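You operate a simulated robot arm through the tools that you are given. There is no shell and no other tool.

You are at the controls of a simulated two-armed robot. One attempt, no reset.

TASK
Buff the toe of the size 40 shoe from the grey mat.
Fine: switch the wheel on first and off after; put the shoe back in its place on the mat; leave the other shoe alone. Set down upright: what you pick out.

Only the result counts: the job must be done as asked and must still hold three seconds after the hand-in. Knocking over, shifting, dropping, spilling or breaking anything else fails it.

THE ROBOT
Two 7-joint arms with fingered hands on one trunk that stands fixed in place. Base frame: the origin is at the foot of the trunk, x ahead of it, y to its left, z up. Lengths are in mm, angles in rad, forces in N, time in s.
The left shoulder is at [30, 120, 1163], the right one opposite. With the tool pointing down near the work surface each hand reaches from about 220 to 460 mm from the base axis, measured 20 degrees to its own side. Payload 4 kg a hand.
The tool frame of a hand sits at the grasp point between the pads (the TCP): z along the fingers, y along the line on which they close. The tips reach 19 mm beyond it. Largest opening 120 mm; the body of the gripper starts 53 mm behind the TCP. The gripper is a hand of 3 fingers: y runs from the thumb to the fingers, the wrist lies at [0, 0, -219] in the tool frame, and closing takes about 1.5 s.
Orientation is told as [roll, pitch, yaw] about the base's x, y, z axes, in that order, counted from this pose: with the fingers straight down and closing along the base's y, the tool's x points along the base's -x, its y along +y and its z along -z.

THE INTERFACE
- The arms move only by the tool jog_arm. It takes "left_rows", "right_rows" or both (then of equal length, played together; a hand with none holds still); each is a list of rows, each an object of numbers (a shift or turn left out is 0, a gripper value left out holds the last): "jaw": the gripper command, from -1 (fully open) to 1 (shut), values between in proportion; "x", "y", "z": the shift along the base's x, y, z in mm; "wx", "wy", "wz": the turn, a rotation vector about the base's x, y, z in rad. In form: [{"jaw": .., "x": .., "y": .., "z": .., "wx": .., "wy": .., "wz": ..}, ...]. A call has 1 to 20 rows; each row shifts and turns the commanded pose from where the row before left it. Each row takes 0.2 s and may step no farther than 50 mm and 0.15 rad from the row before; otherwise, or with a gripper value out of range, the whole call is refused. Where a pose cannot be reached the arm comes as near as it can. A force on the tool above 40 N (or 10 N above the force at the start of the call, whichever is more), or a blocked arm, ends the call early, and 0.2 s more pass. Each finger travels about 72 mm/s and halts on what it meets, pressing with about 22 N; the grip force reading is that of the motor and also rises with nothing between the fingers. The clock runs only during rows and for 0.2 s after the last one: add rows that do not move to give the fingers time. The reply holds the time, the measured pose of the TCP, the force on the tool along the base axes, the opening and the grip force, in the units named above and with some noise, with the torque about the TCP (base axes, N m) and any sound that the robot's microphone picked up.
- Cameras (640 x 400 px; columns grow to the right, rows downward): "scene" is now at [63.4, -5.5, 1723.1]; the picture's right is [-0.06, -1.00, 0.00], its down [-0.67, 0.04, -0.74] and it looks along [0.74, -0.04, -0.67] (base axes); focal length 314 px, centre (320, 200). "left" rides on the left gripper at [-66, -4, -79] in its tool frame; the picture's right is [0.05, -1.00, 0.00], its down [0.76, 0.04, -0.64] and it looks along [0.64, 0.03, 0.77] (tool axes); focal length 251 px, centre (320, 200). "right" rides on the right gripper at [66, -4, -79] in its tool frame; the picture's right is [0.05, 1.00, 0.00], its down [-0.76, 0.04, -0.64] and it looks along [-0.64, 0.04, 0.77] (tool axes); focal length 251 px, centre (320, 200). There is no depth. A picture from a camera that has moved, and an enlarged one, comes with that camera's place and axes in the base frame and with its lens.
- camera(camera): a new picture of that camera. The clock stands still meanwhile.
- raise_lower(by): slides the trunk up (or, below 0, down) by that many mm; the arms and the scene camera ride with it, the base frame stays. It gives what a move gives, with no picture.
- set_grasp(shape, hand): the hand has 3 fingers and takes this shape, open, in about a second: jaw (thumb against the fingers, like two jaws); tri (thumb and two fingers); tip (a fingertip pinch); poke (one finger out to press); point (the index stretched); flat (the hand flat); cup (the hand cupped); fist (a fist). The gripper value then closes the fingers along that shape, each until it touches; the sizes above hold for jaw. It gives what a move gives, with no picture.
- turn_head(pan, tilt): turns the head with the scene camera to pan (to the left, within 2.094 rad either way) and tilt (down, from -0.506 to 1.204), counted from straight ahead of the robot. It gives what a move gives.
- enlarge(camera, box): a new picture of the part [left, top, right, bottom] of that camera's present view, enlarged. The clock stands still meanwhile.
- finish_job(): hands the job in; it is judged then, once.

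Places have to be worked out from the pictures, the camera data and where the tool is seen. Open the grippers and draw the arms clear of the work before you hand the job in, unless the task says otherwise.

The tools are called after "Request:" as name(argument=value, ...) on one line, values as JSON. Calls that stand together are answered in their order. jog_arm: Moves the arms, as the interface text tells. Its arguments: {"type":"object","properties":{"left_rows":{"type":"array","items":{"type":"object","properties":{"jaw":{"type":"number"},"x":{"type":"number"},"y":{"type":"number"},"z":{"type":"number"},"wx":{"type":"number"},"wy":{"type":"number"},"wz":{"type":"number"}}}},"right_rows":{"type":"array","items":{"type":"object","properties":{"jaw":{"type":"number"},"x":{"type":"number"},"y":{"type":"number"},"z":{"type":"number"},"wx":{"type":"number"},"wy":{"type":"number"},"wz":{"type":"number"}}}}},"required":[]} The other tools are called the same way: raise_lower (by) slides the trunk up or down; set_grasp (shape, hand) gives the hand a shape; turn_head (pan, tilt) turns the head that bears the scene camera; camera (camera) takes a picture; enlarge (camera, box) takes an enlarged picture of a part of a camera's view; finish_job () hands the job in.

At the start:

```text
clock: 0.0
left_tool_pos: [439.7, 82.2, 1377.0]
left_tcp_rot: [0.0, -0.001, 0.001]
left_wrist_force: [1.1, 0.2, 0.4]
left_ft_torque: [0.01, 0.01, 0.0]
left_gripper_width: 119.8
left_finger_force: 0.0
left_shape: jaw
right_tool_pos: [427.7, -266.8, 1395.1]
right_tcp_rot: [-0.001, 0.0, 0.0]
right_wrist_force: [0.1, -1.1, -0.1]
right_ft_torque: [0.0, 0.01, 0.01]
right_gripper_width: 119.8
right_finger_force: 0.0
right_shape: jaw
trunk travel left (down, up): [-375.0, 165.0]
head pan, tilt: [-0.056, 0.733]
```

scene: 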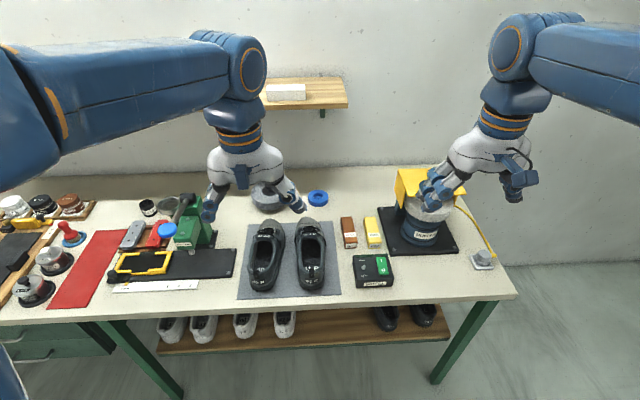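
right: 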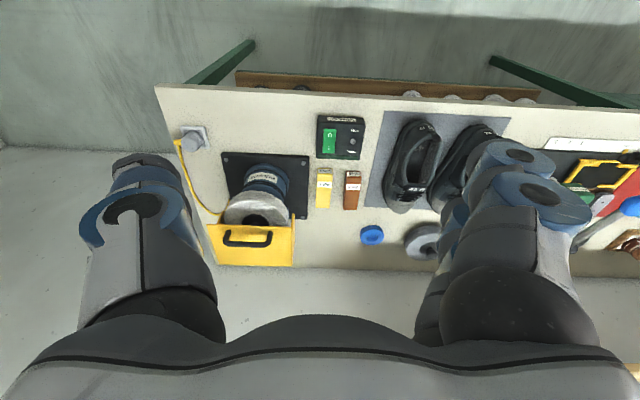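
left: 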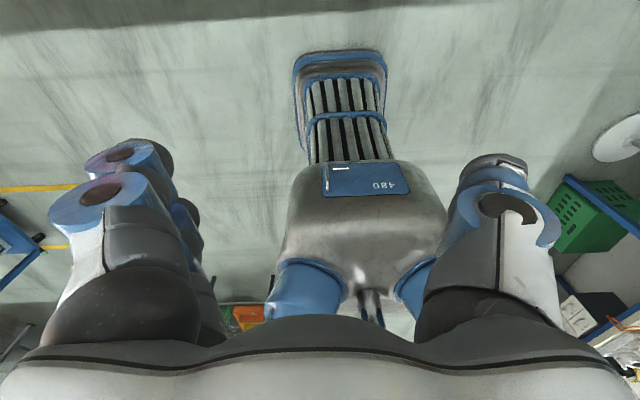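

I start by looking closely at the shoes, the buffing wheel and the switch box.

Request:
enlarge(camera="scene", box=[220, 180, 360, 310])

Request:
enlarge(camera="scene", box=[330, 160, 510, 300])

Request:
enlarge(camera="right", box=[150, 80, 390, 280])

Request:
enlarge(camera="right", box=[350, 90, 520, 230])

```text
3.08 times, centred on (290, 245) of scene
camera zoom: at [63.4, -5.5, 1723.1], right [-0.06, -1.0, 0.0], down [-0.67, 0.04, -0.74], along [0.74, -0.04, -0.67], focal length 964 px, centre (412, 62)
```

zoom: 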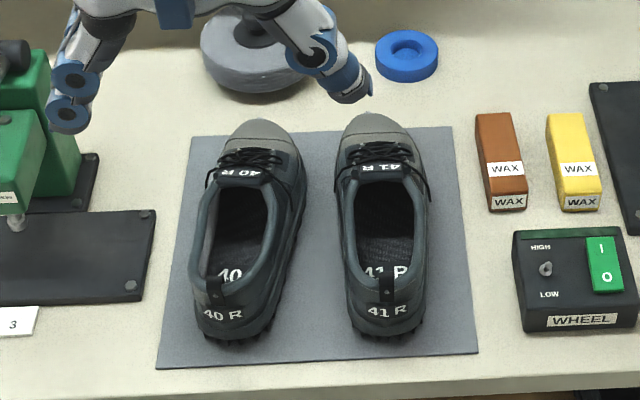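

```text
2.86 times, centred on (420, 230) of scene
camera zoom: at [63.4, -5.5, 1723.1], right [-0.06, -1.0, 0.0], down [-0.67, 0.04, -0.74], along [0.74, -0.04, -0.67], focal length 896 px, centre (34, 114)
```

zoom: 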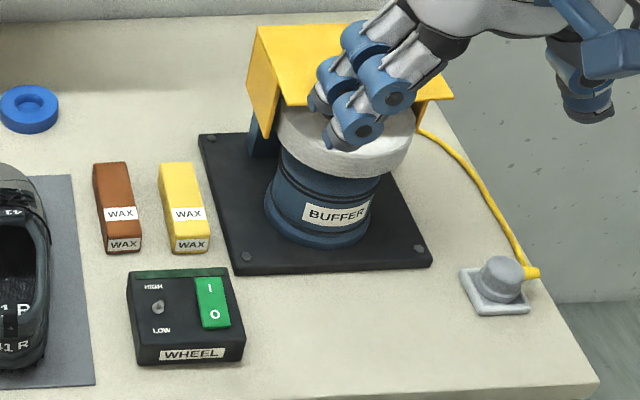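

```text
2.00 times, centred on (270, 180) of right
camera zoom: at [361.1, -270.2, 1473.2], right [-0.05, 1.0, 0.0], down [0.76, 0.04, 0.64], along [0.64, 0.04, -0.77], focal length 503 px, centre (420, 240)
```

zoom: 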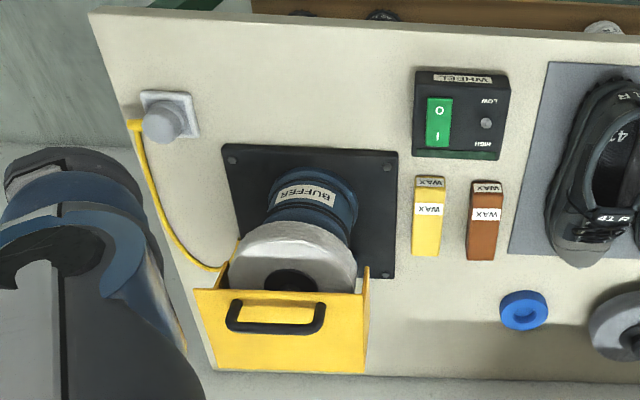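

```text
2.86 times, centred on (435, 160) of right
camera zoom: at [361.1, -270.2, 1473.2], right [-0.05, 1.0, 0.0], down [0.76, 0.04, 0.64], along [0.64, 0.04, -0.77], focal length 718 px, centre (-9, 314)
```

zoom: 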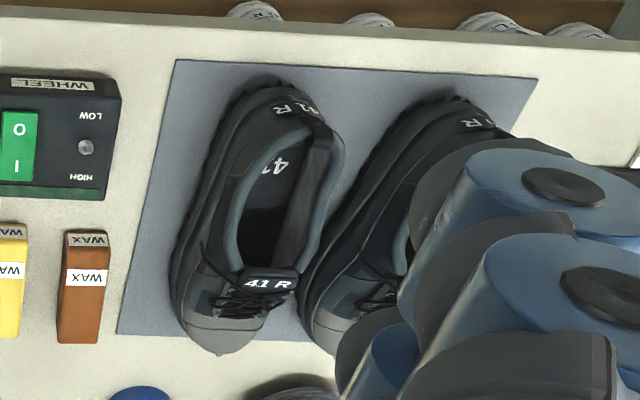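

The size 40 shoe is the left one of the pair (marked 40 R), and the buffer is at the right with its switch box nearer to me. I lower and draw back the right hand so it no longer hides the wheel, which also gives a second viewpoint for triangulation.

Request:
jog_arm(right_rows=[{"x": -20, "z": -40}, {"x": -20, "z": -40}, {"x": -20, "z": -40}, {"x": -20, "z": -40}, {"x": -20, "z": -40}, {}])

Request:
camera(camera="right")

Request:
camera(camera="scene")

```text
clock: 1.4
left_tool_pos: [440.1, 81.3, 1376.1]
left_tcp_rot: [-0.001, 0.0, 0.001]
left_wrist_force: [1.0, 0.2, 0.2]
left_ft_torque: [-0.01, 0.0, -0.01]
left_gripper_width: 119.8
left_finger_force: 0.0
left_shape: jaw
right_tool_pos: [326.8, -266.4, 1194.4]
right_tcp_rot: [0.0, 0.001, 0.001]
right_wrist_force: [0.3, 0.0, -0.5]
right_ft_torque: [-0.04, 0.01, 0.02]
right_gripper_width: 120.2
right_finger_force: 0.1
right_shape: jaw
trunk travel left (down, up): [-375.0, 165.0]
head pan, tilt: [-0.056, 0.733]
```

```text
taken
camera right: at [261.0, -270.4, 1273.7], right [-0.05, 1.0, 0.0], down [0.76, 0.04, 0.64], along [0.64, 0.04, -0.77], focal length 251 px, centre (320, 200)
```

right: 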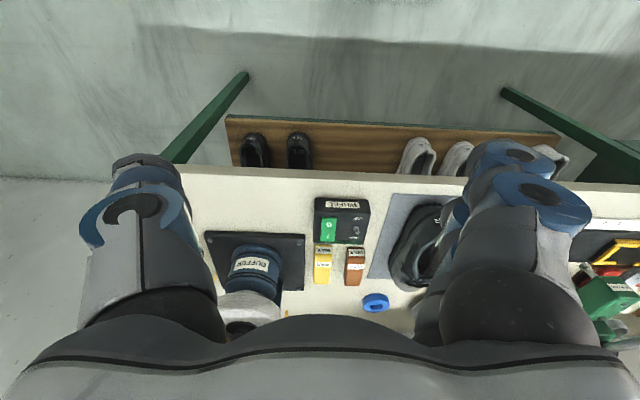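

```text
taken
camera scene: at [63.2, -5.3, 1723.2], right [-0.06, -1.0, 0.0], down [-0.67, 0.04, -0.74], along [0.74, -0.04, -0.67], focal length 314 px, centre (320, 200)
```

scene: 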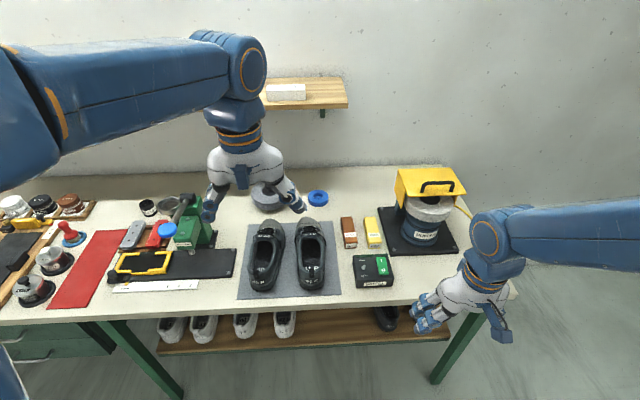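

Request:
enlarge(camera="scene", box=[370, 150, 490, 260])

Request:
enlarge(camera="right", box=[190, 180, 460, 350])

Request:
enlarge(camera="scene", box=[330, 200, 420, 300])

```text
3.64 times, centred on (430, 205) of scene
camera zoom: at [63.2, -5.3, 1723.2], right [-0.06, -1.0, 0.0], down [-0.67, 0.04, -0.74], along [0.74, -0.04, -0.67], focal length 1140 px, centre (-80, 182)
```

zoom: 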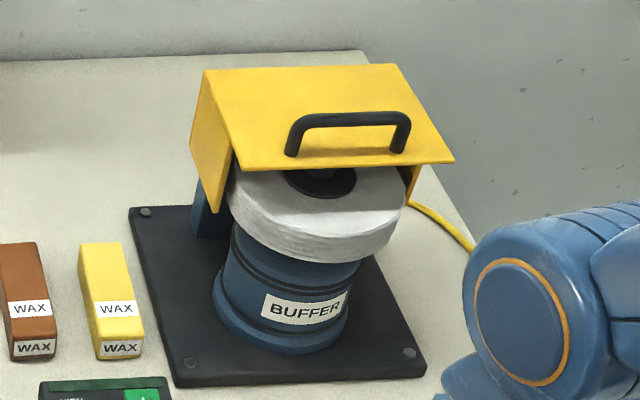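

```text
2.35 times, centred on (325, 265) of right
camera zoom: at [261.0, -270.4, 1273.7], right [-0.05, 1.0, 0.0], down [0.76, 0.04, 0.64], along [0.64, 0.04, -0.77], focal length 592 px, centre (308, 47)
```

zoom: 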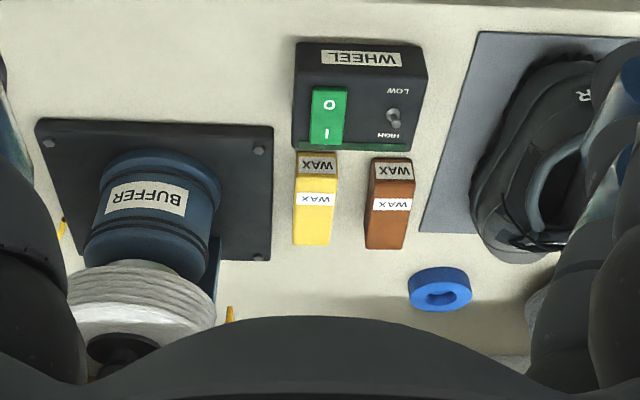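

```text
4.00 times, centred on (375, 250) of scene
camera zoom: at [63.2, -5.3, 1723.2], right [-0.06, -1.0, 0.0], down [-0.67, 0.04, -0.74], along [0.74, -0.04, -0.67], focal length 1254 px, centre (100, 0)
```

zoom: 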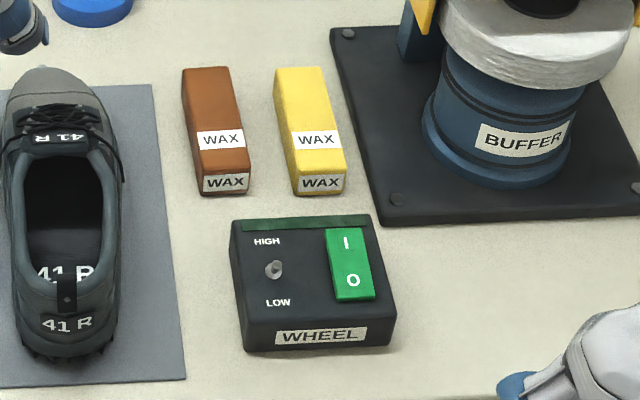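

Triangulating, I get the switch's "I" half at about [668, -233, 906] and the table top at about z 860. The wheel is a horizontal disc whose rim is exposed toward me. Next I tilt the right hand forward to test reach and get a flatter view of the scene, and put the hand in the poke shape.

Request:
jog_arm(right_rows=[{"x": 20, "wy": -0.12}, {"x": 20, "wy": -0.12}, {"x": 20, "wy": -0.12}, {"x": 20, "wy": -0.12}, {"x": 20, "wy": -0.12}, {}])

Request:
set_grasp(hand="right", shape="poke")

Request:
camera(camera="right")

Request:
camera(camera="scene")

```text
clock: 2.8
left_tool_pos: [440.0, 81.3, 1376.1]
left_tcp_rot: [0.001, 0.0, 0.0]
left_wrist_force: [-0.7, 0.7, 0.2]
left_ft_torque: [-0.03, 0.01, -0.01]
left_gripper_width: 119.6
left_finger_force: 0.0
left_shape: jaw
right_tool_pos: [417.6, -269.5, 1195.4]
right_tcp_rot: [-0.013, -0.547, 0.001]
right_wrist_force: [0.0, 0.4, 0.0]
right_ft_torque: [0.02, -0.02, 0.0]
right_gripper_width: 119.5
right_finger_force: 0.0
right_shape: jaw
right hand out of reach, approached as far as the arm can: row 5
trunk travel left (down, up): [-375.0, 165.0]
head pan, tilt: [-0.056, 0.733]
```

```text
clock: 3.7
left_tool_pos: [439.8, 80.7, 1377.5]
left_tcp_rot: [0.0, -0.001, -0.001]
left_wrist_force: [-0.5, 0.0, 0.3]
left_ft_torque: [0.01, 0.02, 0.01]
left_gripper_width: 120.0
left_finger_force: 0.1
left_shape: jaw
right_tool_pos: [418.5, -271.7, 1194.1]
right_tcp_rot: [-0.012, -0.548, 0.0]
right_wrist_force: [-0.4, -0.2, -0.6]
right_ft_torque: [-0.04, 0.04, 0.0]
right_gripper_width: 0.0
right_finger_force: 0.0
right_shape: poke
trunk travel left (down, up): [-375.0, 165.0]
head pan, tilt: [-0.056, 0.733]
```

```text
taken
camera right: at [321.2, -273.6, 1228.3], right [-0.04, 1.0, -0.04], down [0.32, 0.05, 0.95], along [0.95, 0.02, -0.32], focal length 251 px, centre (320, 200)
```

right: 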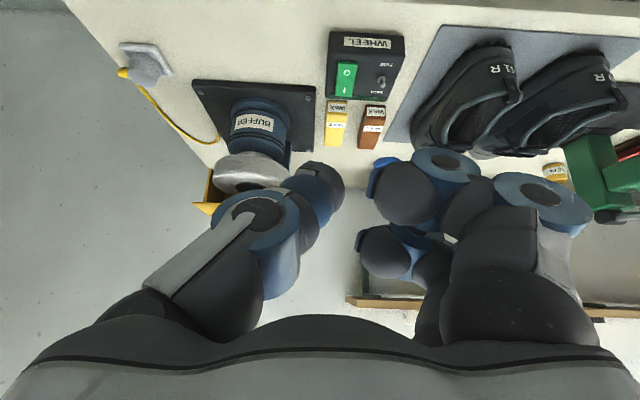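

```text
taken
camera scene: at [63.4, -5.5, 1723.1], right [-0.06, -1.0, 0.0], down [-0.67, 0.04, -0.74], along [0.74, -0.04, -0.67], focal length 314 px, centre (320, 200)
```

scene: 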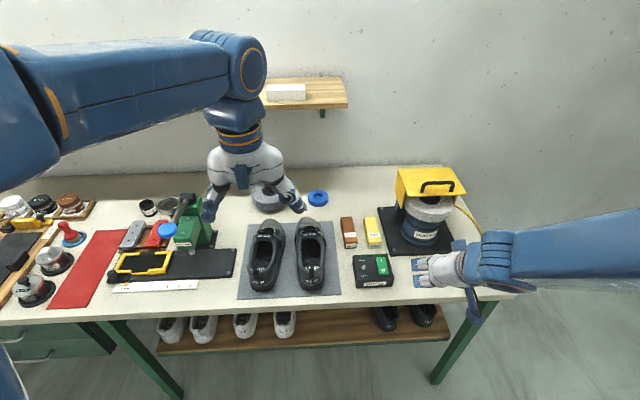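

The tilt stopped at about -0.55 rad (wrist limit in this posture). I look closer at the poke shape from both cameras to see which finger is out.

Request:
enlarge(camera="scene", box=[390, 220, 520, 330])

Request:
enlarge(camera="right", box=[180, 20, 500, 240])

```text
3.64 times, centred on (455, 275) of scene
camera zoom: at [63.4, -5.5, 1723.1], right [-0.06, -1.0, 0.0], down [-0.67, 0.04, -0.74], along [0.74, -0.04, -0.67], focal length 1140 px, centre (-171, -73)
```

zoom: 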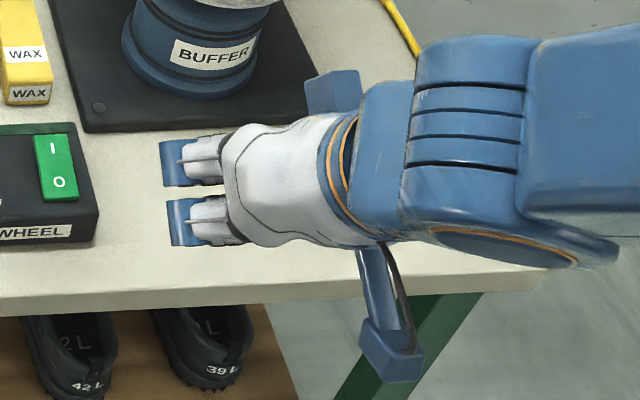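

```text
1.82 times, centred on (340, 130) of right
camera zoom: at [321.2, -273.6, 1228.3], right [-0.04, 1.0, -0.04], down [0.32, 0.05, 0.95], along [0.95, 0.02, -0.32], focal length 457 px, centre (284, 327)
```

zoom: 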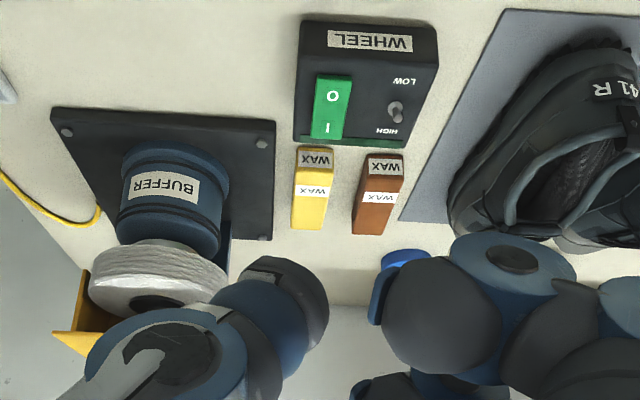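

The forearm comes in from the side, so the wrist is at its bend limit there. I move the hand lower and further out over the free space in front of the table, to see whether the arm can straighten and give more tilt.

Request:
jog_arm(right_rows=[{"x": 20, "z": -15}, {"x": 20, "z": -15}, {"x": 20, "z": -15}, {"x": 20, "z": -15}, {}])

Request:
camera(camera="scene")

```text
clock: 4.9
left_tool_pos: [438.7, 81.2, 1377.8]
left_tcp_rot: [-0.002, -0.001, 0.0]
left_wrist_force: [-0.2, -0.3, 0.5]
left_ft_torque: [-0.01, 0.0, 0.0]
left_gripper_width: 120.1
left_finger_force: 0.0
left_shape: jaw
right_tool_pos: [498.5, -268.5, 1135.8]
right_tcp_rot: [-0.014, -0.546, 0.0]
right_wrist_force: [-0.5, -0.4, 0.7]
right_ft_torque: [0.0, 0.01, -0.02]
right_gripper_width: 0.0
right_finger_force: 0.0
right_shape: poke
trunk travel left (down, up): [-375.0, 165.0]
head pan, tilt: [-0.056, 0.733]
```

```text
taken
camera scene: at [62.1, -5.2, 1723.2], right [-0.06, -1.0, 0.0], down [-0.67, 0.04, -0.74], along [0.74, -0.04, -0.67], focal length 314 px, centre (320, 200)
```

scene: 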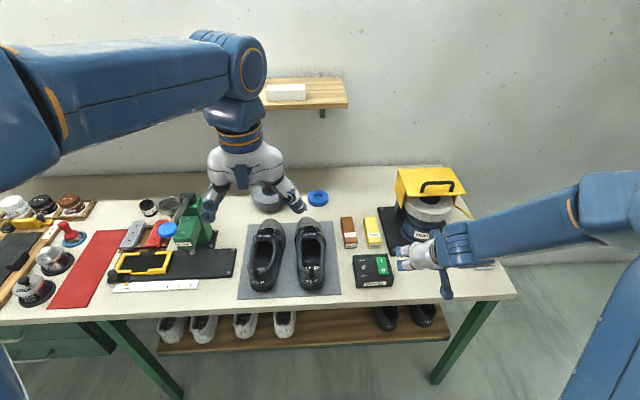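

It reached that pose. I try a bit more tilt and more forward reach at a safe height above the table.

Request:
jog_arm(right_rows=[{"x": 20, "z": -10, "wy": -0.08}, {"x": 20, "z": -10, "wy": -0.08}, {"x": 20, "z": -10, "wy": -0.08}, {"x": 15, "z": -10}, {}])

Request:
camera(camera="scene")

Request:
camera(camera="right")

```text
clock: 6.1
left_tool_pos: [440.8, 82.0, 1376.0]
left_tcp_rot: [0.001, 0.0, 0.002]
left_wrist_force: [0.4, -0.3, -0.3]
left_ft_torque: [0.0, 0.0, -0.02]
left_gripper_width: 119.8
left_finger_force: 0.0
left_shape: jaw
right_tool_pos: [572.8, -270.7, 1094.2]
right_tcp_rot: [-0.011, -0.789, -0.002]
right_wrist_force: [0.1, -0.6, -0.1]
right_ft_torque: [0.01, 0.0, 0.0]
right_gripper_width: 0.0
right_finger_force: 0.1
right_shape: poke
trunk travel left (down, up): [-375.0, 165.0]
head pan, tilt: [-0.056, 0.733]
```

```text
taken
camera scene: at [62.7, -5.4, 1723.2], right [-0.06, -1.0, 0.0], down [-0.67, 0.04, -0.74], along [0.74, -0.04, -0.67], focal length 314 px, centre (320, 200)
```

scene: 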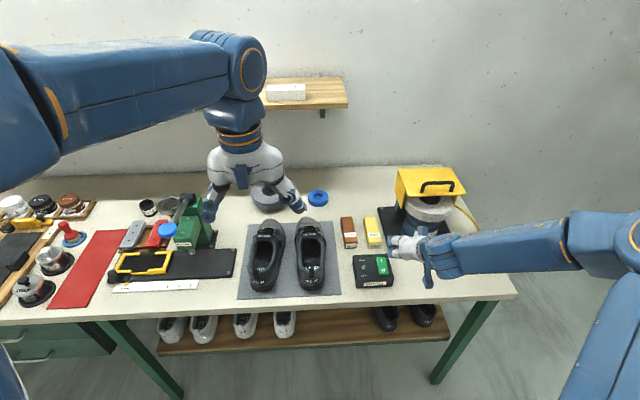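

```text
taken
camera right: at [470.9, -272.7, 1104.2], right [-0.03, 1.0, -0.05], down [0.08, 0.05, 1.0], along [1.0, 0.02, -0.08], focal length 251 px, centre (320, 200)
```

right: 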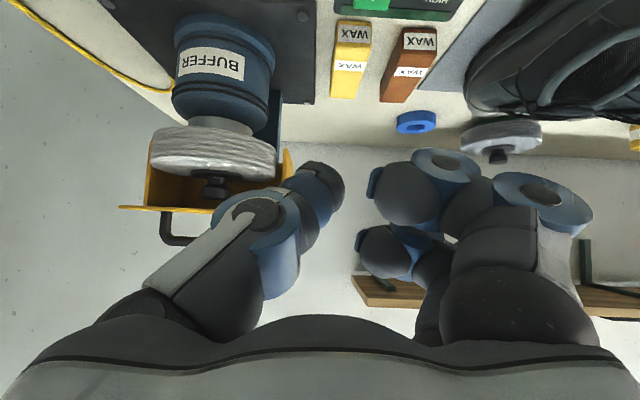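

The arm straightens nicely: tilt -0.79 is reached at [573, -271, 1094]. In the poke shape it is the thumb that sticks out with the fingers curled close by; I compare it with the "point" shape, which may give more clearance.

Request:
set_grasp(hand="right", shape="point")

Request:
camera(camera="right")

Request:
enlarge(camera="scene", box=[360, 200, 460, 300])

```text
clock: 7.0
left_tool_pos: [439.8, 81.3, 1376.2]
left_tcp_rot: [-0.001, 0.002, 0.001]
left_wrist_force: [0.0, -0.1, 0.0]
left_ft_torque: [0.01, 0.01, 0.0]
left_gripper_width: 119.6
left_finger_force: 0.1
left_shape: jaw
right_tool_pos: [574.7, -269.8, 1094.5]
right_tcp_rot: [-0.015, -0.786, 0.001]
right_wrist_force: [1.1, 0.0, -0.1]
right_ft_torque: [-0.03, 0.02, 0.0]
right_gripper_width: 0.0
right_finger_force: 0.0
right_shape: point
trunk travel left (down, up): [-375.0, 165.0]
head pan, tilt: [-0.056, 0.733]
```

```text
taken
camera right: at [471.1, -272.7, 1104.0], right [-0.03, 1.0, -0.05], down [0.08, 0.05, 1.0], along [1.0, 0.02, -0.09], focal length 251 px, centre (320, 200)
```

right: 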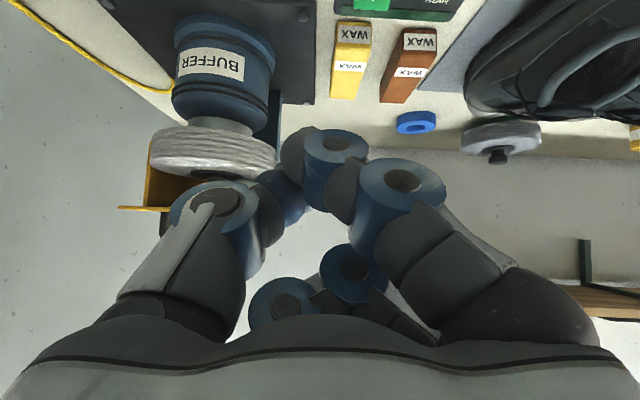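

```text
4.00 times, centred on (410, 250) of scene
camera zoom: at [63.5, -5.4, 1723.1], right [-0.06, -1.0, 0.0], down [-0.67, 0.04, -0.74], along [0.74, -0.04, -0.67], focal length 1254 px, centre (-40, 0)
```

zoom: 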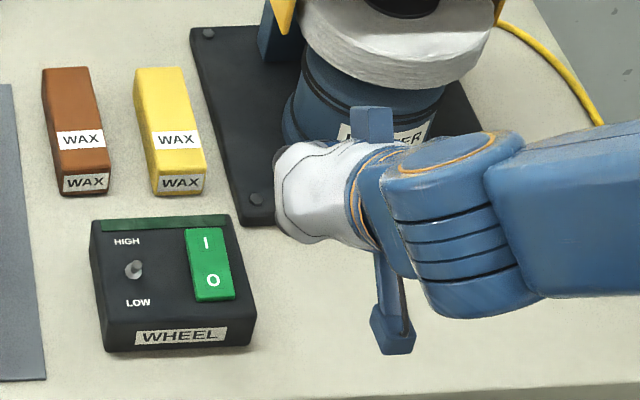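

The point shape bends the index inward; the poke shape with the thumb on the tool axis is better defined. I go back to poke and move above the "I" half with a smaller tilt (about -0.5) so the curled fingers stay higher than the thumb tip.

Request:
set_grasp(hand="right", shape="poke")

Request:
jog_arm(right_rows=[{"x": 15, "y": 7.4, "z": -20, "wy": 0.056}, {"x": 15, "y": 7.4, "z": -20, "wy": 0.056}, {"x": 15, "y": 7.4, "z": -20, "wy": 0.056}, {"x": 15, "y": 7.4, "z": -20, "wy": 0.056}, {"x": 15, "y": 7.4, "z": -20, "wy": 0.056}, {}])

Request:
camera(camera="right")

Request:
enlarge(camera="scene", box=[310, 200, 460, 300])

```text
clock: 7.9
left_tool_pos: [440.7, 81.8, 1377.2]
left_tcp_rot: [-0.001, 0.0, -0.001]
left_wrist_force: [0.3, 0.1, 1.1]
left_ft_torque: [0.02, 0.0, 0.01]
left_gripper_width: 119.9
left_finger_force: 0.2
left_shape: jaw
right_tool_pos: [573.7, -270.4, 1094.4]
right_tcp_rot: [-0.013, -0.787, 0.0]
right_wrist_force: [-0.2, 0.8, -0.1]
right_ft_torque: [-0.01, -0.01, 0.0]
right_gripper_width: 0.0
right_finger_force: 0.1
right_shape: poke
trunk travel left (down, up): [-375.0, 165.0]
head pan, tilt: [-0.056, 0.733]
```

```text
clock: 9.3
left_tool_pos: [439.1, 81.9, 1376.3]
left_tcp_rot: [0.0, 0.0, -0.002]
left_wrist_force: [-0.6, 0.2, 0.5]
left_ft_torque: [-0.03, -0.01, -0.05]
left_gripper_width: 120.0
left_finger_force: 0.0
left_shape: jaw
right_tool_pos: [649.0, -233.6, 995.9]
right_tcp_rot: [-0.014, -0.507, -0.001]
right_wrist_force: [0.4, -0.4, 0.2]
right_ft_torque: [0.01, -0.01, -0.02]
right_gripper_width: 0.1
right_finger_force: 0.0
right_shape: poke
trunk travel left (down, up): [-375.0, 165.0]
head pan, tilt: [-0.056, 0.733]
```

```text
taken
camera right: at [553.2, -236.3, 1031.5], right [-0.04, 1.0, -0.04], down [0.36, 0.05, 0.93], along [0.93, 0.02, -0.36], focal length 251 px, centre (320, 200)
```

right: 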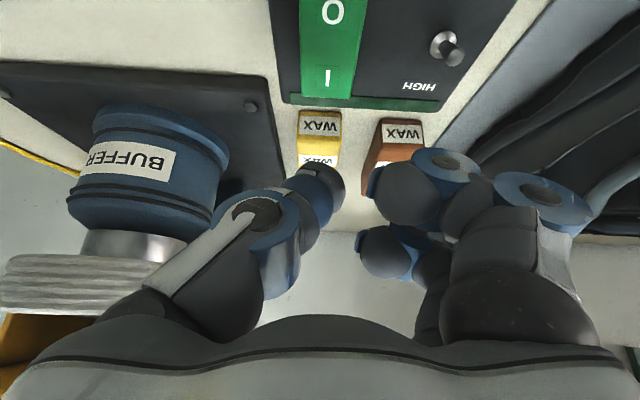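

```text
4.00 times, centred on (385, 250) of scene
camera zoom: at [62.8, -5.7, 1723.2], right [-0.06, -1.0, 0.0], down [-0.67, 0.04, -0.74], along [0.74, -0.04, -0.67], focal length 1254 px, centre (60, 0)
```

zoom: 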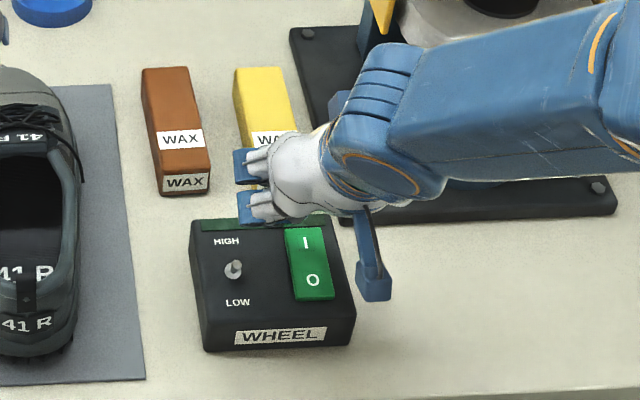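

The right camera puts the "I" at about x 669, y -232 for a surface at z ≈ 906, which agrees with the scene camera. I shift slightly forward and descend to just above the switch.

Request:
jog_arm(right_rows=[{"x": 4, "y": 0, "z": -14}, {"x": 4, "y": 0, "z": -14}, {"x": 4, "z": -14}, {"z": -10}, {}])

Request:
camera(camera="right")

Request:
enlarge(camera="scene", box=[310, 200, 460, 300])

```text
clock: 10.5
left_tool_pos: [439.9, 80.7, 1375.9]
left_tcp_rot: [0.0, 0.0, 0.002]
left_wrist_force: [-0.7, 0.2, 0.0]
left_ft_torque: [0.02, -0.04, -0.03]
left_gripper_width: 120.0
left_finger_force: 0.0
left_shape: jaw
right_tool_pos: [661.4, -232.7, 942.3]
right_tcp_rot: [-0.014, -0.506, -0.002]
right_wrist_force: [-0.1, 0.3, 0.1]
right_ft_torque: [-0.02, 0.0, -0.02]
right_gripper_width: 0.0
right_finger_force: 0.0
right_shape: poke
trunk travel left (down, up): [-375.0, 165.0]
head pan, tilt: [-0.056, 0.733]
```

```text
taken
camera right: at [565.5, -235.3, 979.8], right [-0.04, 1.0, -0.04], down [0.36, 0.05, 0.93], along [0.93, 0.02, -0.36], focal length 251 px, centre (320, 200)
```

right: 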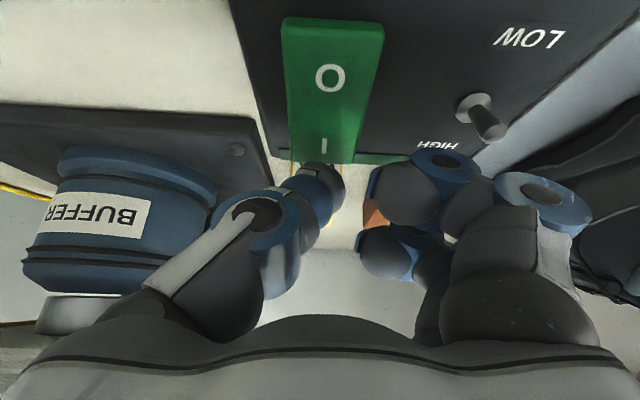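

```text
4.00 times, centred on (385, 250) of scene
camera zoom: at [63.4, -5.5, 1723.1], right [-0.06, -1.0, 0.0], down [-0.67, 0.04, -0.74], along [0.74, -0.04, -0.67], focal length 1254 px, centre (60, 0)
```

zoom: 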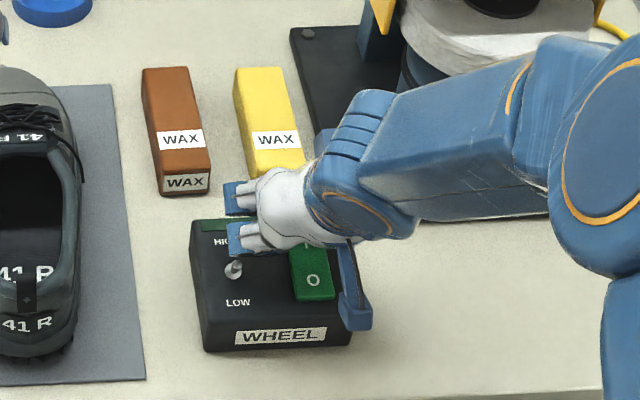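

Combining the three views, the rocker top is nearer z ≈ 919, with the "I" at about [659, -234]. I move the thumb tip back onto the middle of the "I" half and go down in small steps, watching force and sound.

Request:
jog_arm(right_rows=[{"x": -5, "y": -3, "z": 3}, {"x": -4, "y": -2}, {"z": -3}, {"z": -3}, {"z": -2}, {}])

Request:
enlarge(camera="right", box=[220, 20, 540, 240])

```text
clock: 11.9
left_tool_pos: [439.3, 81.5, 1376.5]
left_tcp_rot: [0.001, 0.001, 0.0]
left_wrist_force: [-0.2, 0.2, 0.3]
left_ft_torque: [0.0, 0.02, 0.01]
left_gripper_width: 119.8
left_finger_force: 0.1
left_shape: jaw
right_tool_pos: [651.3, -236.8, 936.3]
right_tcp_rot: [-0.011, -0.505, 0.001]
right_wrist_force: [0.6, -0.1, 0.0]
right_ft_torque: [0.03, -0.03, 0.01]
right_gripper_width: 0.0
right_finger_force: 0.0
right_shape: poke
trunk travel left (down, up): [-375.0, 165.0]
head pan, tilt: [-0.056, 0.733]
```

```text
1.82 times, centred on (380, 130) of right
camera zoom: at [556.3, -240.2, 974.2], right [-0.04, 1.0, -0.04], down [0.36, 0.05, 0.93], along [0.93, 0.02, -0.36], focal length 457 px, centre (211, 327)
```

zoom: 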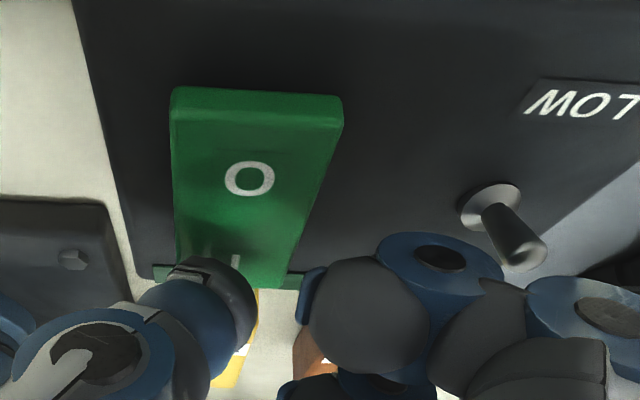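

No contact yet at TCP z 936; the thumb tip sits over the "I" half but slightly to the -y side. I shift 4 mm toward +y and go on down in 2 mm steps.

Request:
jog_arm(right_rows=[{"y": 4}, {"z": -2}, {"z": -2}, {"z": -2}, {}])

Request:
enlarge(camera="right", box=[220, 20, 540, 240])

```text
clock: 13.1
left_tool_pos: [439.3, 82.8, 1377.1]
left_tcp_rot: [0.0, -0.002, 0.0]
left_wrist_force: [-0.1, 0.3, -0.1]
left_ft_torque: [-0.01, 0.02, 0.01]
left_gripper_width: 120.0
left_finger_force: 0.0
left_shape: jaw
right_tool_pos: [653.1, -232.9, 934.6]
right_tcp_rot: [-0.014, -0.512, 0.0]
right_wrist_force: [0.8, -2.5, 20.2]
right_ft_torque: [-0.14, -0.1, 0.01]
right_gripper_width: 0.0
right_finger_force: 0.1
right_shape: poke
trunk travel left (down, up): [-375.0, 165.0]
head pan, tilt: [-0.056, 0.733]
```

```text
1.82 times, centred on (380, 130) of right
camera zoom: at [556.3, -236.2, 970.9], right [-0.04, 1.0, -0.04], down [0.35, 0.05, 0.94], along [0.94, 0.02, -0.35], focal length 457 px, centre (211, 327)
```

zoom: 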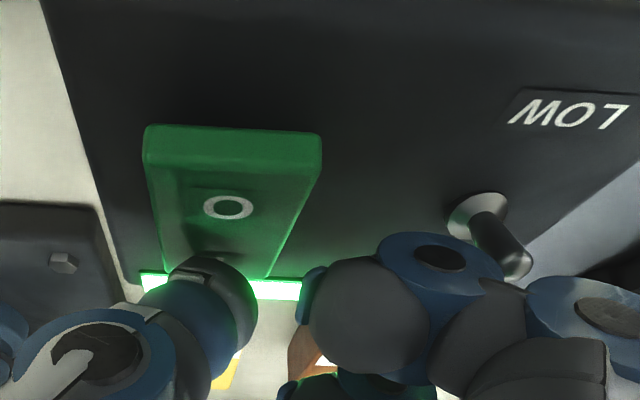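

The rocker tilted and the green lamp strip lit: the wheel is on (20 N on the thumb). I lift straight up and check the lamp, wheel and lever.

Request:
jog_arm(right_rows=[{"z": 8}, {"z": 15}, {"z": 25}, {"x": -10, "z": 30}, {"x": -20, "z": 30}, {}])

Request:
enlarge(camera="right", box=[0, 0, 560, 350])

Request:
enlarge(camera="scene", box=[310, 150, 490, 300])

```text
clock: 14.5
left_tool_pos: [441.7, 81.1, 1376.3]
left_tcp_rot: [0.001, 0.003, -0.001]
left_wrist_force: [-0.4, 0.3, -0.5]
left_ft_torque: [0.02, 0.02, -0.02]
left_gripper_width: 120.2
left_finger_force: 0.1
left_shape: jaw
right_tool_pos: [621.1, -233.5, 1040.4]
right_tcp_rot: [-0.013, -0.506, 0.0]
right_wrist_force: [-0.7, -0.8, -0.9]
right_ft_torque: [0.01, 0.03, 0.02]
right_gripper_width: 0.1
right_finger_force: 0.0
right_shape: poke
trunk travel left (down, up): [-375.0, 165.0]
head pan, tilt: [-0.056, 0.733]
```

```text
1.14 times, centred on (280, 175) of right
camera zoom: at [525.4, -236.4, 1076.9], right [-0.04, 1.0, -0.04], down [0.36, 0.05, 0.93], along [0.93, 0.02, -0.36], focal length 287 px, centre (366, 229)
```

zoom: 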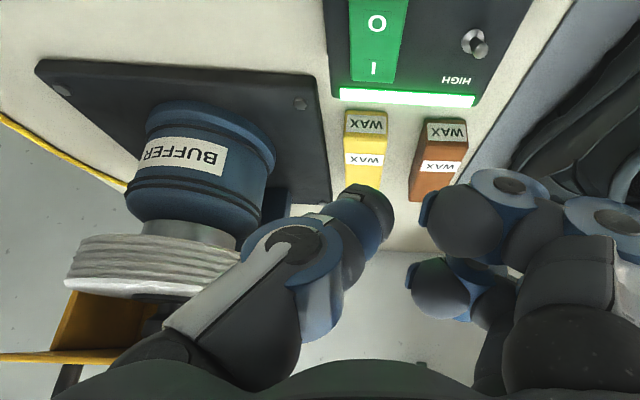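

```text
2.67 times, centred on (400, 225) of scene
camera zoom: at [65.0, -6.1, 1723.0], right [-0.06, -1.0, 0.0], down [-0.67, 0.04, -0.74], along [0.74, -0.04, -0.67], focal length 836 px, centre (107, 133)
```

zoom: 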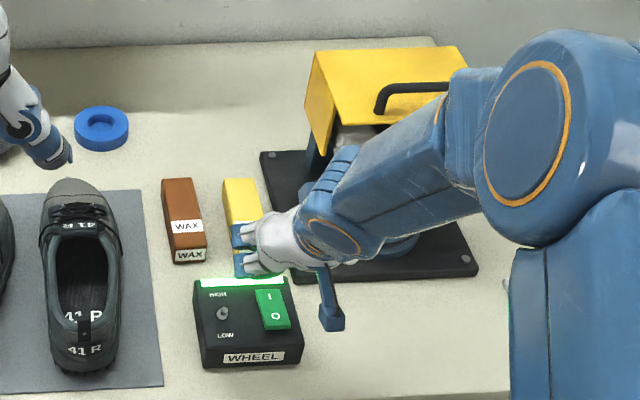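

The wheel is on and the lamp strip stays lit. Now I move the left hand away to the left, switch the right hand to the jaw shape and bring it in front of the shoes (still before the table edge, high) for a closer look at the size 40 shoe.

Request:
jog_arm(left_rows=[{"y": 35}, {"y": 35}, {"y": 35}, {"y": 35}, {"y": 30}, {}], right_rows=[{"x": -30, "z": 20}, {"x": -30, "y": 20, "z": 10}, {"x": -20, "y": 30}, {"x": -10, "y": 40}, {"y": 40}, {"y": 40}])

Request:
set_grasp(hand="right", shape="jaw")

Request:
camera(camera="right")

Request:
camera(camera="scene")

```text
clock: 15.9
left_tool_pos: [438.8, 251.9, 1377.4]
left_tcp_rot: [-0.001, 0.003, 0.001]
left_wrist_force: [-0.5, -0.3, 1.0]
left_ft_torque: [-0.01, -0.01, 0.0]
left_gripper_width: 119.9
left_finger_force: 0.0
left_shape: jaw
right_tool_pos: [528.9, -63.0, 1068.6]
right_tcp_rot: [-0.017, -0.508, -0.001]
right_wrist_force: [-0.3, 0.6, 0.3]
right_ft_torque: [-0.04, 0.01, 0.02]
right_gripper_width: 0.0
right_finger_force: 0.0
right_shape: poke
trunk travel left (down, up): [-375.0, 165.0]
head pan, tilt: [-0.056, 0.733]
```

```text
clock: 16.8
left_tool_pos: [439.9, 251.0, 1376.6]
left_tcp_rot: [0.0, 0.001, 0.001]
left_wrist_force: [0.7, 0.0, -0.1]
left_ft_torque: [0.01, 0.02, 0.01]
left_gripper_width: 120.0
left_finger_force: 0.1
left_shape: jaw
right_tool_pos: [530.8, -63.7, 1069.1]
right_tcp_rot: [-0.014, -0.506, -0.001]
right_wrist_force: [0.0, -0.3, -0.1]
right_ft_torque: [-0.04, 0.0, 0.03]
right_gripper_width: 119.8
right_finger_force: 0.0
right_shape: jaw
trunk travel left (down, up): [-375.0, 165.0]
head pan, tilt: [-0.056, 0.733]
```

```text
taken
camera right: at [435.0, -66.4, 1106.4], right [-0.04, 1.0, -0.04], down [0.36, 0.05, 0.93], along [0.93, 0.02, -0.36], focal length 251 px, centre (320, 200)
```

right: 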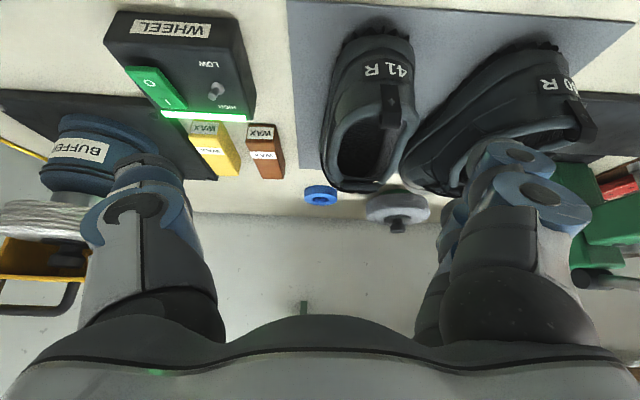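

```text
taken
camera scene: at [63.5, -5.2, 1723.1], right [-0.06, -1.0, 0.0], down [-0.67, 0.04, -0.74], along [0.74, -0.04, -0.67], focal length 314 px, centre (320, 200)
```

scene: 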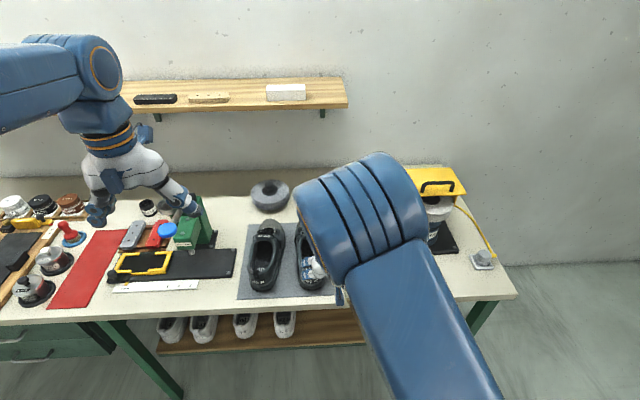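

The right arm gets there well, now with the forearm coming from above. I move on to y ≈ 140, behind the heel of the size 40 shoe, still high.

Request:
jog_arm(right_rows=[{"y": 40}, {"y": 40}, {"y": 40}, {"y": 40}, {"y": 40}, {}])

Request:
camera(camera="right")

Request:
camera(camera="scene")

```text
clock: 18.2
left_tool_pos: [440.1, 250.6, 1376.3]
left_tcp_rot: [0.0, 0.001, -0.001]
left_wrist_force: [0.1, -0.7, 0.1]
left_ft_torque: [0.01, 0.01, 0.0]
left_gripper_width: 120.0
left_finger_force: 0.0
left_shape: jaw
right_tool_pos: [532.0, 135.3, 1069.2]
right_tcp_rot: [-0.011, -0.506, 0.0]
right_wrist_force: [-0.3, -0.3, -0.1]
right_ft_torque: [0.0, -0.03, 0.0]
right_gripper_width: 119.7
right_finger_force: 0.1
right_shape: jaw
trunk travel left (down, up): [-375.0, 165.0]
head pan, tilt: [-0.056, 0.733]
```

```text
taken
camera right: at [436.8, 133.2, 1104.9], right [-0.04, 1.0, -0.04], down [0.36, 0.05, 0.93], along [0.93, 0.02, -0.36], focal length 251 px, centre (320, 200)
```

right: 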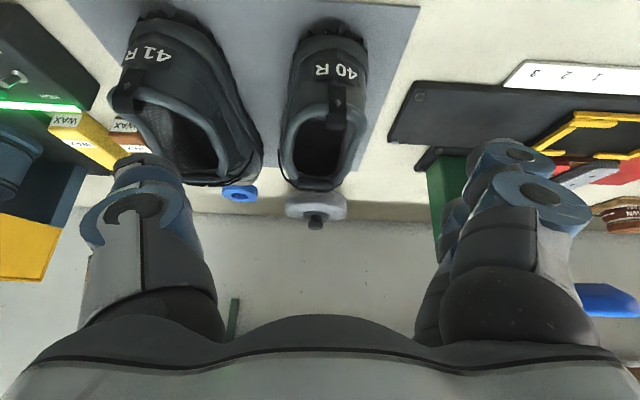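

```text
taken
camera scene: at [63.5, -6.0, 1723.1], right [-0.06, -1.0, 0.0], down [-0.67, 0.04, -0.74], along [0.74, -0.04, -0.67], focal length 314 px, centre (320, 200)
```

scene: 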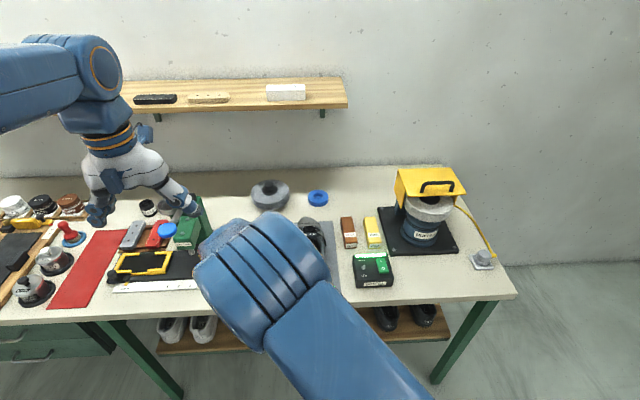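

It reaches there too. I zoom in on the size 40 shoe from behind to measure its width and heel height.

Request:
enlarge(camera="right", box=[220, 0, 440, 220])

```text
1.82 times, centred on (330, 110) of right
camera zoom: at [436.8, 133.2, 1104.9], right [-0.04, 1.0, -0.04], down [0.36, 0.05, 0.93], along [0.93, 0.02, -0.36], focal length 457 px, centre (302, 364)
```

zoom: 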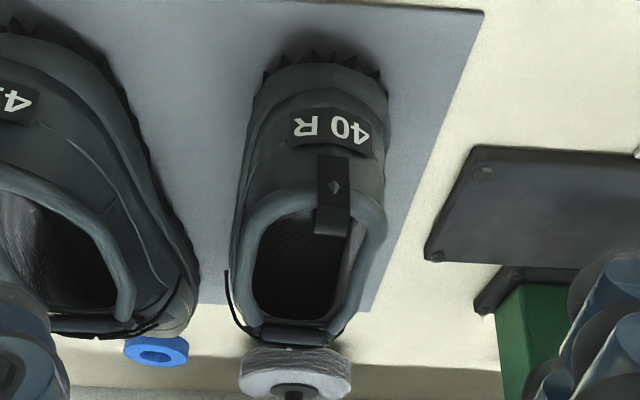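

From the two views: the heel back is at x ≈ 605, the heel rim top at z ≈ 948, the mat near z ≈ 870. The shoe axis runs y ≈ 147 − 0.075·(x−618), and the shoe is about 85–90 mm wide in the collar region. I yaw the hand to match (−0.075) and test the reach high above the shoe before descending.

Request:
jog_arm(right_rows=[{"x": 30, "y": 2, "wy": 0.03, "wz": -0.04}, {"x": 30, "y": 2, "wy": 0.03, "wz": -0.035}, {"x": 30, "y": 2}, {"x": 30}, {"x": 20}, {"x": 20}, {}])

Request:
camera(camera="right")

```text
clock: 19.8
left_tool_pos: [439.9, 249.6, 1376.3]
left_tcp_rot: [0.0, 0.0, 0.0]
left_wrist_force: [-0.2, 0.3, 0.6]
left_ft_torque: [0.01, 0.0, 0.02]
left_gripper_width: 120.1
left_finger_force: 0.1
left_shape: jaw
right_tool_pos: [676.5, 139.2, 1069.4]
right_tcp_rot: [-0.016, -0.446, -0.074]
right_wrist_force: [0.5, -1.1, 0.9]
right_ft_torque: [0.0, 0.01, 0.01]
right_gripper_width: 120.0
right_finger_force: 0.0
right_shape: jaw
right hand out of reach, approached as far as the arm can: row 6
trunk travel left (down, up): [-375.0, 165.0]
head pan, tilt: [-0.056, 0.733]
```

```text
taken
camera right: at [582.9, 143.8, 1112.5], right [0.03, 1.0, -0.04], down [0.41, 0.02, 0.91], along [0.91, -0.04, -0.41], focal length 251 px, centre (320, 200)
```

right: 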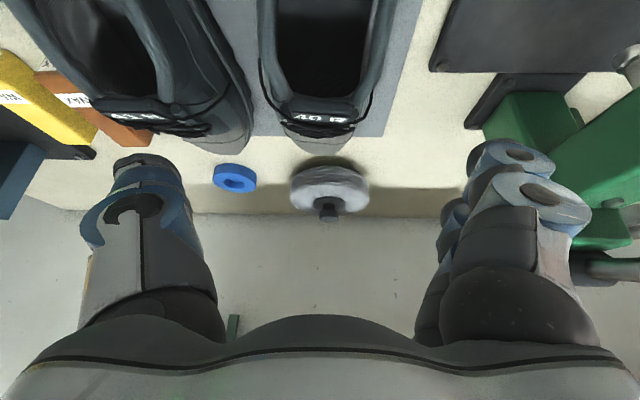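

The reach limit at this tilt is about x 680. I back off to x ≈ 668, add a little tilt, and descend to just above the collar to check that the fingers straddle the shoe.

Request:
jog_arm(right_rows=[{"x": -24, "y": 1, "wy": -0.04}, {"z": -25}, {"z": -25}, {"z": -25}, {}])

Request:
camera(camera="right")

Request:
camera(camera="scene")

```text
clock: 21.0
left_tool_pos: [439.8, 251.3, 1377.5]
left_tcp_rot: [0.002, 0.0, 0.0]
left_wrist_force: [-0.3, 1.0, -0.4]
left_ft_torque: [-0.01, -0.02, 0.01]
left_gripper_width: 119.9
left_finger_force: 0.1
left_shape: jaw
right_tool_pos: [652.7, 140.3, 993.2]
right_tcp_rot: [-0.013, -0.488, -0.077]
right_wrist_force: [-0.5, 0.3, -0.2]
right_ft_torque: [-0.01, 0.0, 0.02]
right_gripper_width: 119.8
right_finger_force: 0.0
right_shape: jaw
trunk travel left (down, up): [-375.0, 165.0]
head pan, tilt: [-0.056, 0.733]
```

```text
taken
camera right: at [557.7, 144.5, 1032.7], right [0.03, 1.0, -0.04], down [0.38, 0.02, 0.93], along [0.93, -0.05, -0.38], focal length 251 px, centre (320, 200)
```

right: 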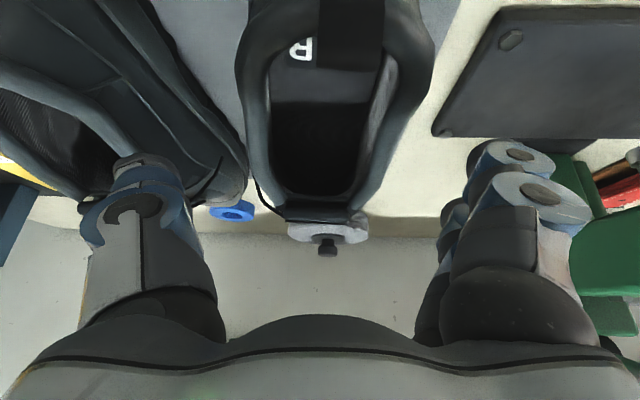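

```text
taken
camera scene: at [63.9, -5.4, 1723.1], right [-0.06, -1.0, 0.0], down [-0.67, 0.04, -0.74], along [0.74, -0.04, -0.67], focal length 314 px, centre (320, 200)
```

scene: 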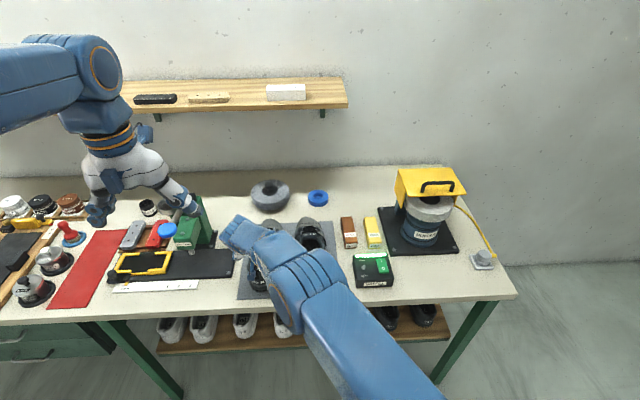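

The command had been clipped, so TCP is now at x 653. The shoe's centre line at x ≈ 660 measures y ≈ 144.5, width ≈ 88 mm. I shift +14 in x, +4 in y, then descend partway so the fingertips pass the rim.

Request:
jog_arm(right_rows=[{"x": 14, "y": 4}, {"z": -12}, {"z": -12}, {"z": -12}, {}])

Request:
camera(camera="right")

Request:
enlarge(camera="scene", box=[200, 190, 360, 310])

```text
clock: 22.2
left_tool_pos: [439.4, 251.0, 1377.3]
left_tcp_rot: [0.0, -0.002, -0.001]
left_wrist_force: [-0.3, -0.3, 0.2]
left_ft_torque: [0.0, -0.01, -0.03]
left_gripper_width: 119.9
left_finger_force: 0.1
left_shape: jaw
right_tool_pos: [664.5, 139.6, 955.5]
right_tcp_rot: [-0.013, -0.488, -0.076]
right_wrist_force: [-0.4, 0.3, -0.5]
right_ft_torque: [-0.01, 0.02, -0.02]
right_gripper_width: 120.2
right_finger_force: 0.1
right_shape: jaw
right hand out of reach, approached as far as the arm can: row 4
trunk travel left (down, up): [-375.0, 165.0]
head pan, tilt: [-0.056, 0.733]
```

```text
taken
camera right: at [567.5, 143.1, 994.3], right [0.03, 1.0, -0.04], down [0.38, 0.02, 0.93], along [0.93, -0.05, -0.38], focal length 251 px, centre (320, 200)
```

right: 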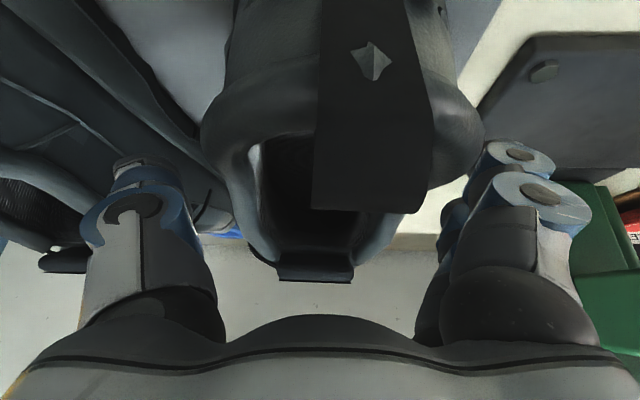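

```text
3.33 times, centred on (280, 250) of scene
camera zoom: at [63.1, -5.3, 1723.2], right [-0.06, -1.0, 0.0], down [-0.67, 0.04, -0.74], along [0.74, -0.04, -0.67], focal length 1045 px, centre (453, 33)
```

zoom: 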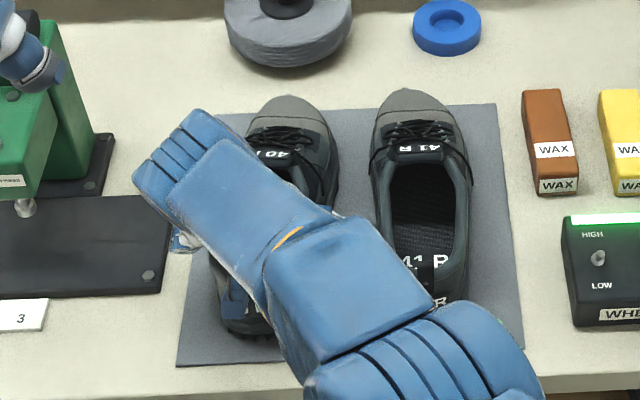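

The arm is at its limit here (y is 4–5 mm short). I add tilt, which draws the wrist nearer, and correct y before descending further.

Request:
jog_arm(right_rows=[{"wy": -0.06, "x": -2}, {"wy": -0.06, "x": -2}, {"y": 4}, {}])

Request:
camera(camera="right")

```text
clock: 23.2
left_tool_pos: [438.3, 250.5, 1375.5]
left_tcp_rot: [-0.001, 0.0, 0.001]
left_wrist_force: [-0.3, 0.3, 0.7]
left_ft_torque: [-0.01, -0.01, 0.02]
left_gripper_width: 119.9
left_finger_force: 0.0
left_shape: jaw
right_tool_pos: [658.1, 142.1, 954.8]
right_tcp_rot: [-0.002, -0.608, -0.083]
right_wrist_force: [0.3, 0.3, -0.1]
right_ft_torque: [0.0, 0.0, 0.0]
right_gripper_width: 119.9
right_finger_force: 0.0
right_shape: jaw
trunk travel left (down, up): [-375.0, 165.0]
head pan, tilt: [-0.056, 0.733]
```

```text
taken
camera right: at [559.3, 147.4, 982.6], right [0.04, 1.0, -0.03], down [0.26, 0.02, 0.96], along [0.96, -0.05, -0.26], focal length 251 px, centre (320, 200)
```

right: 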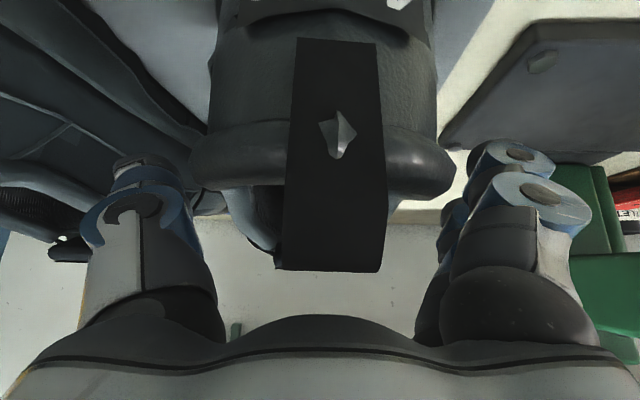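

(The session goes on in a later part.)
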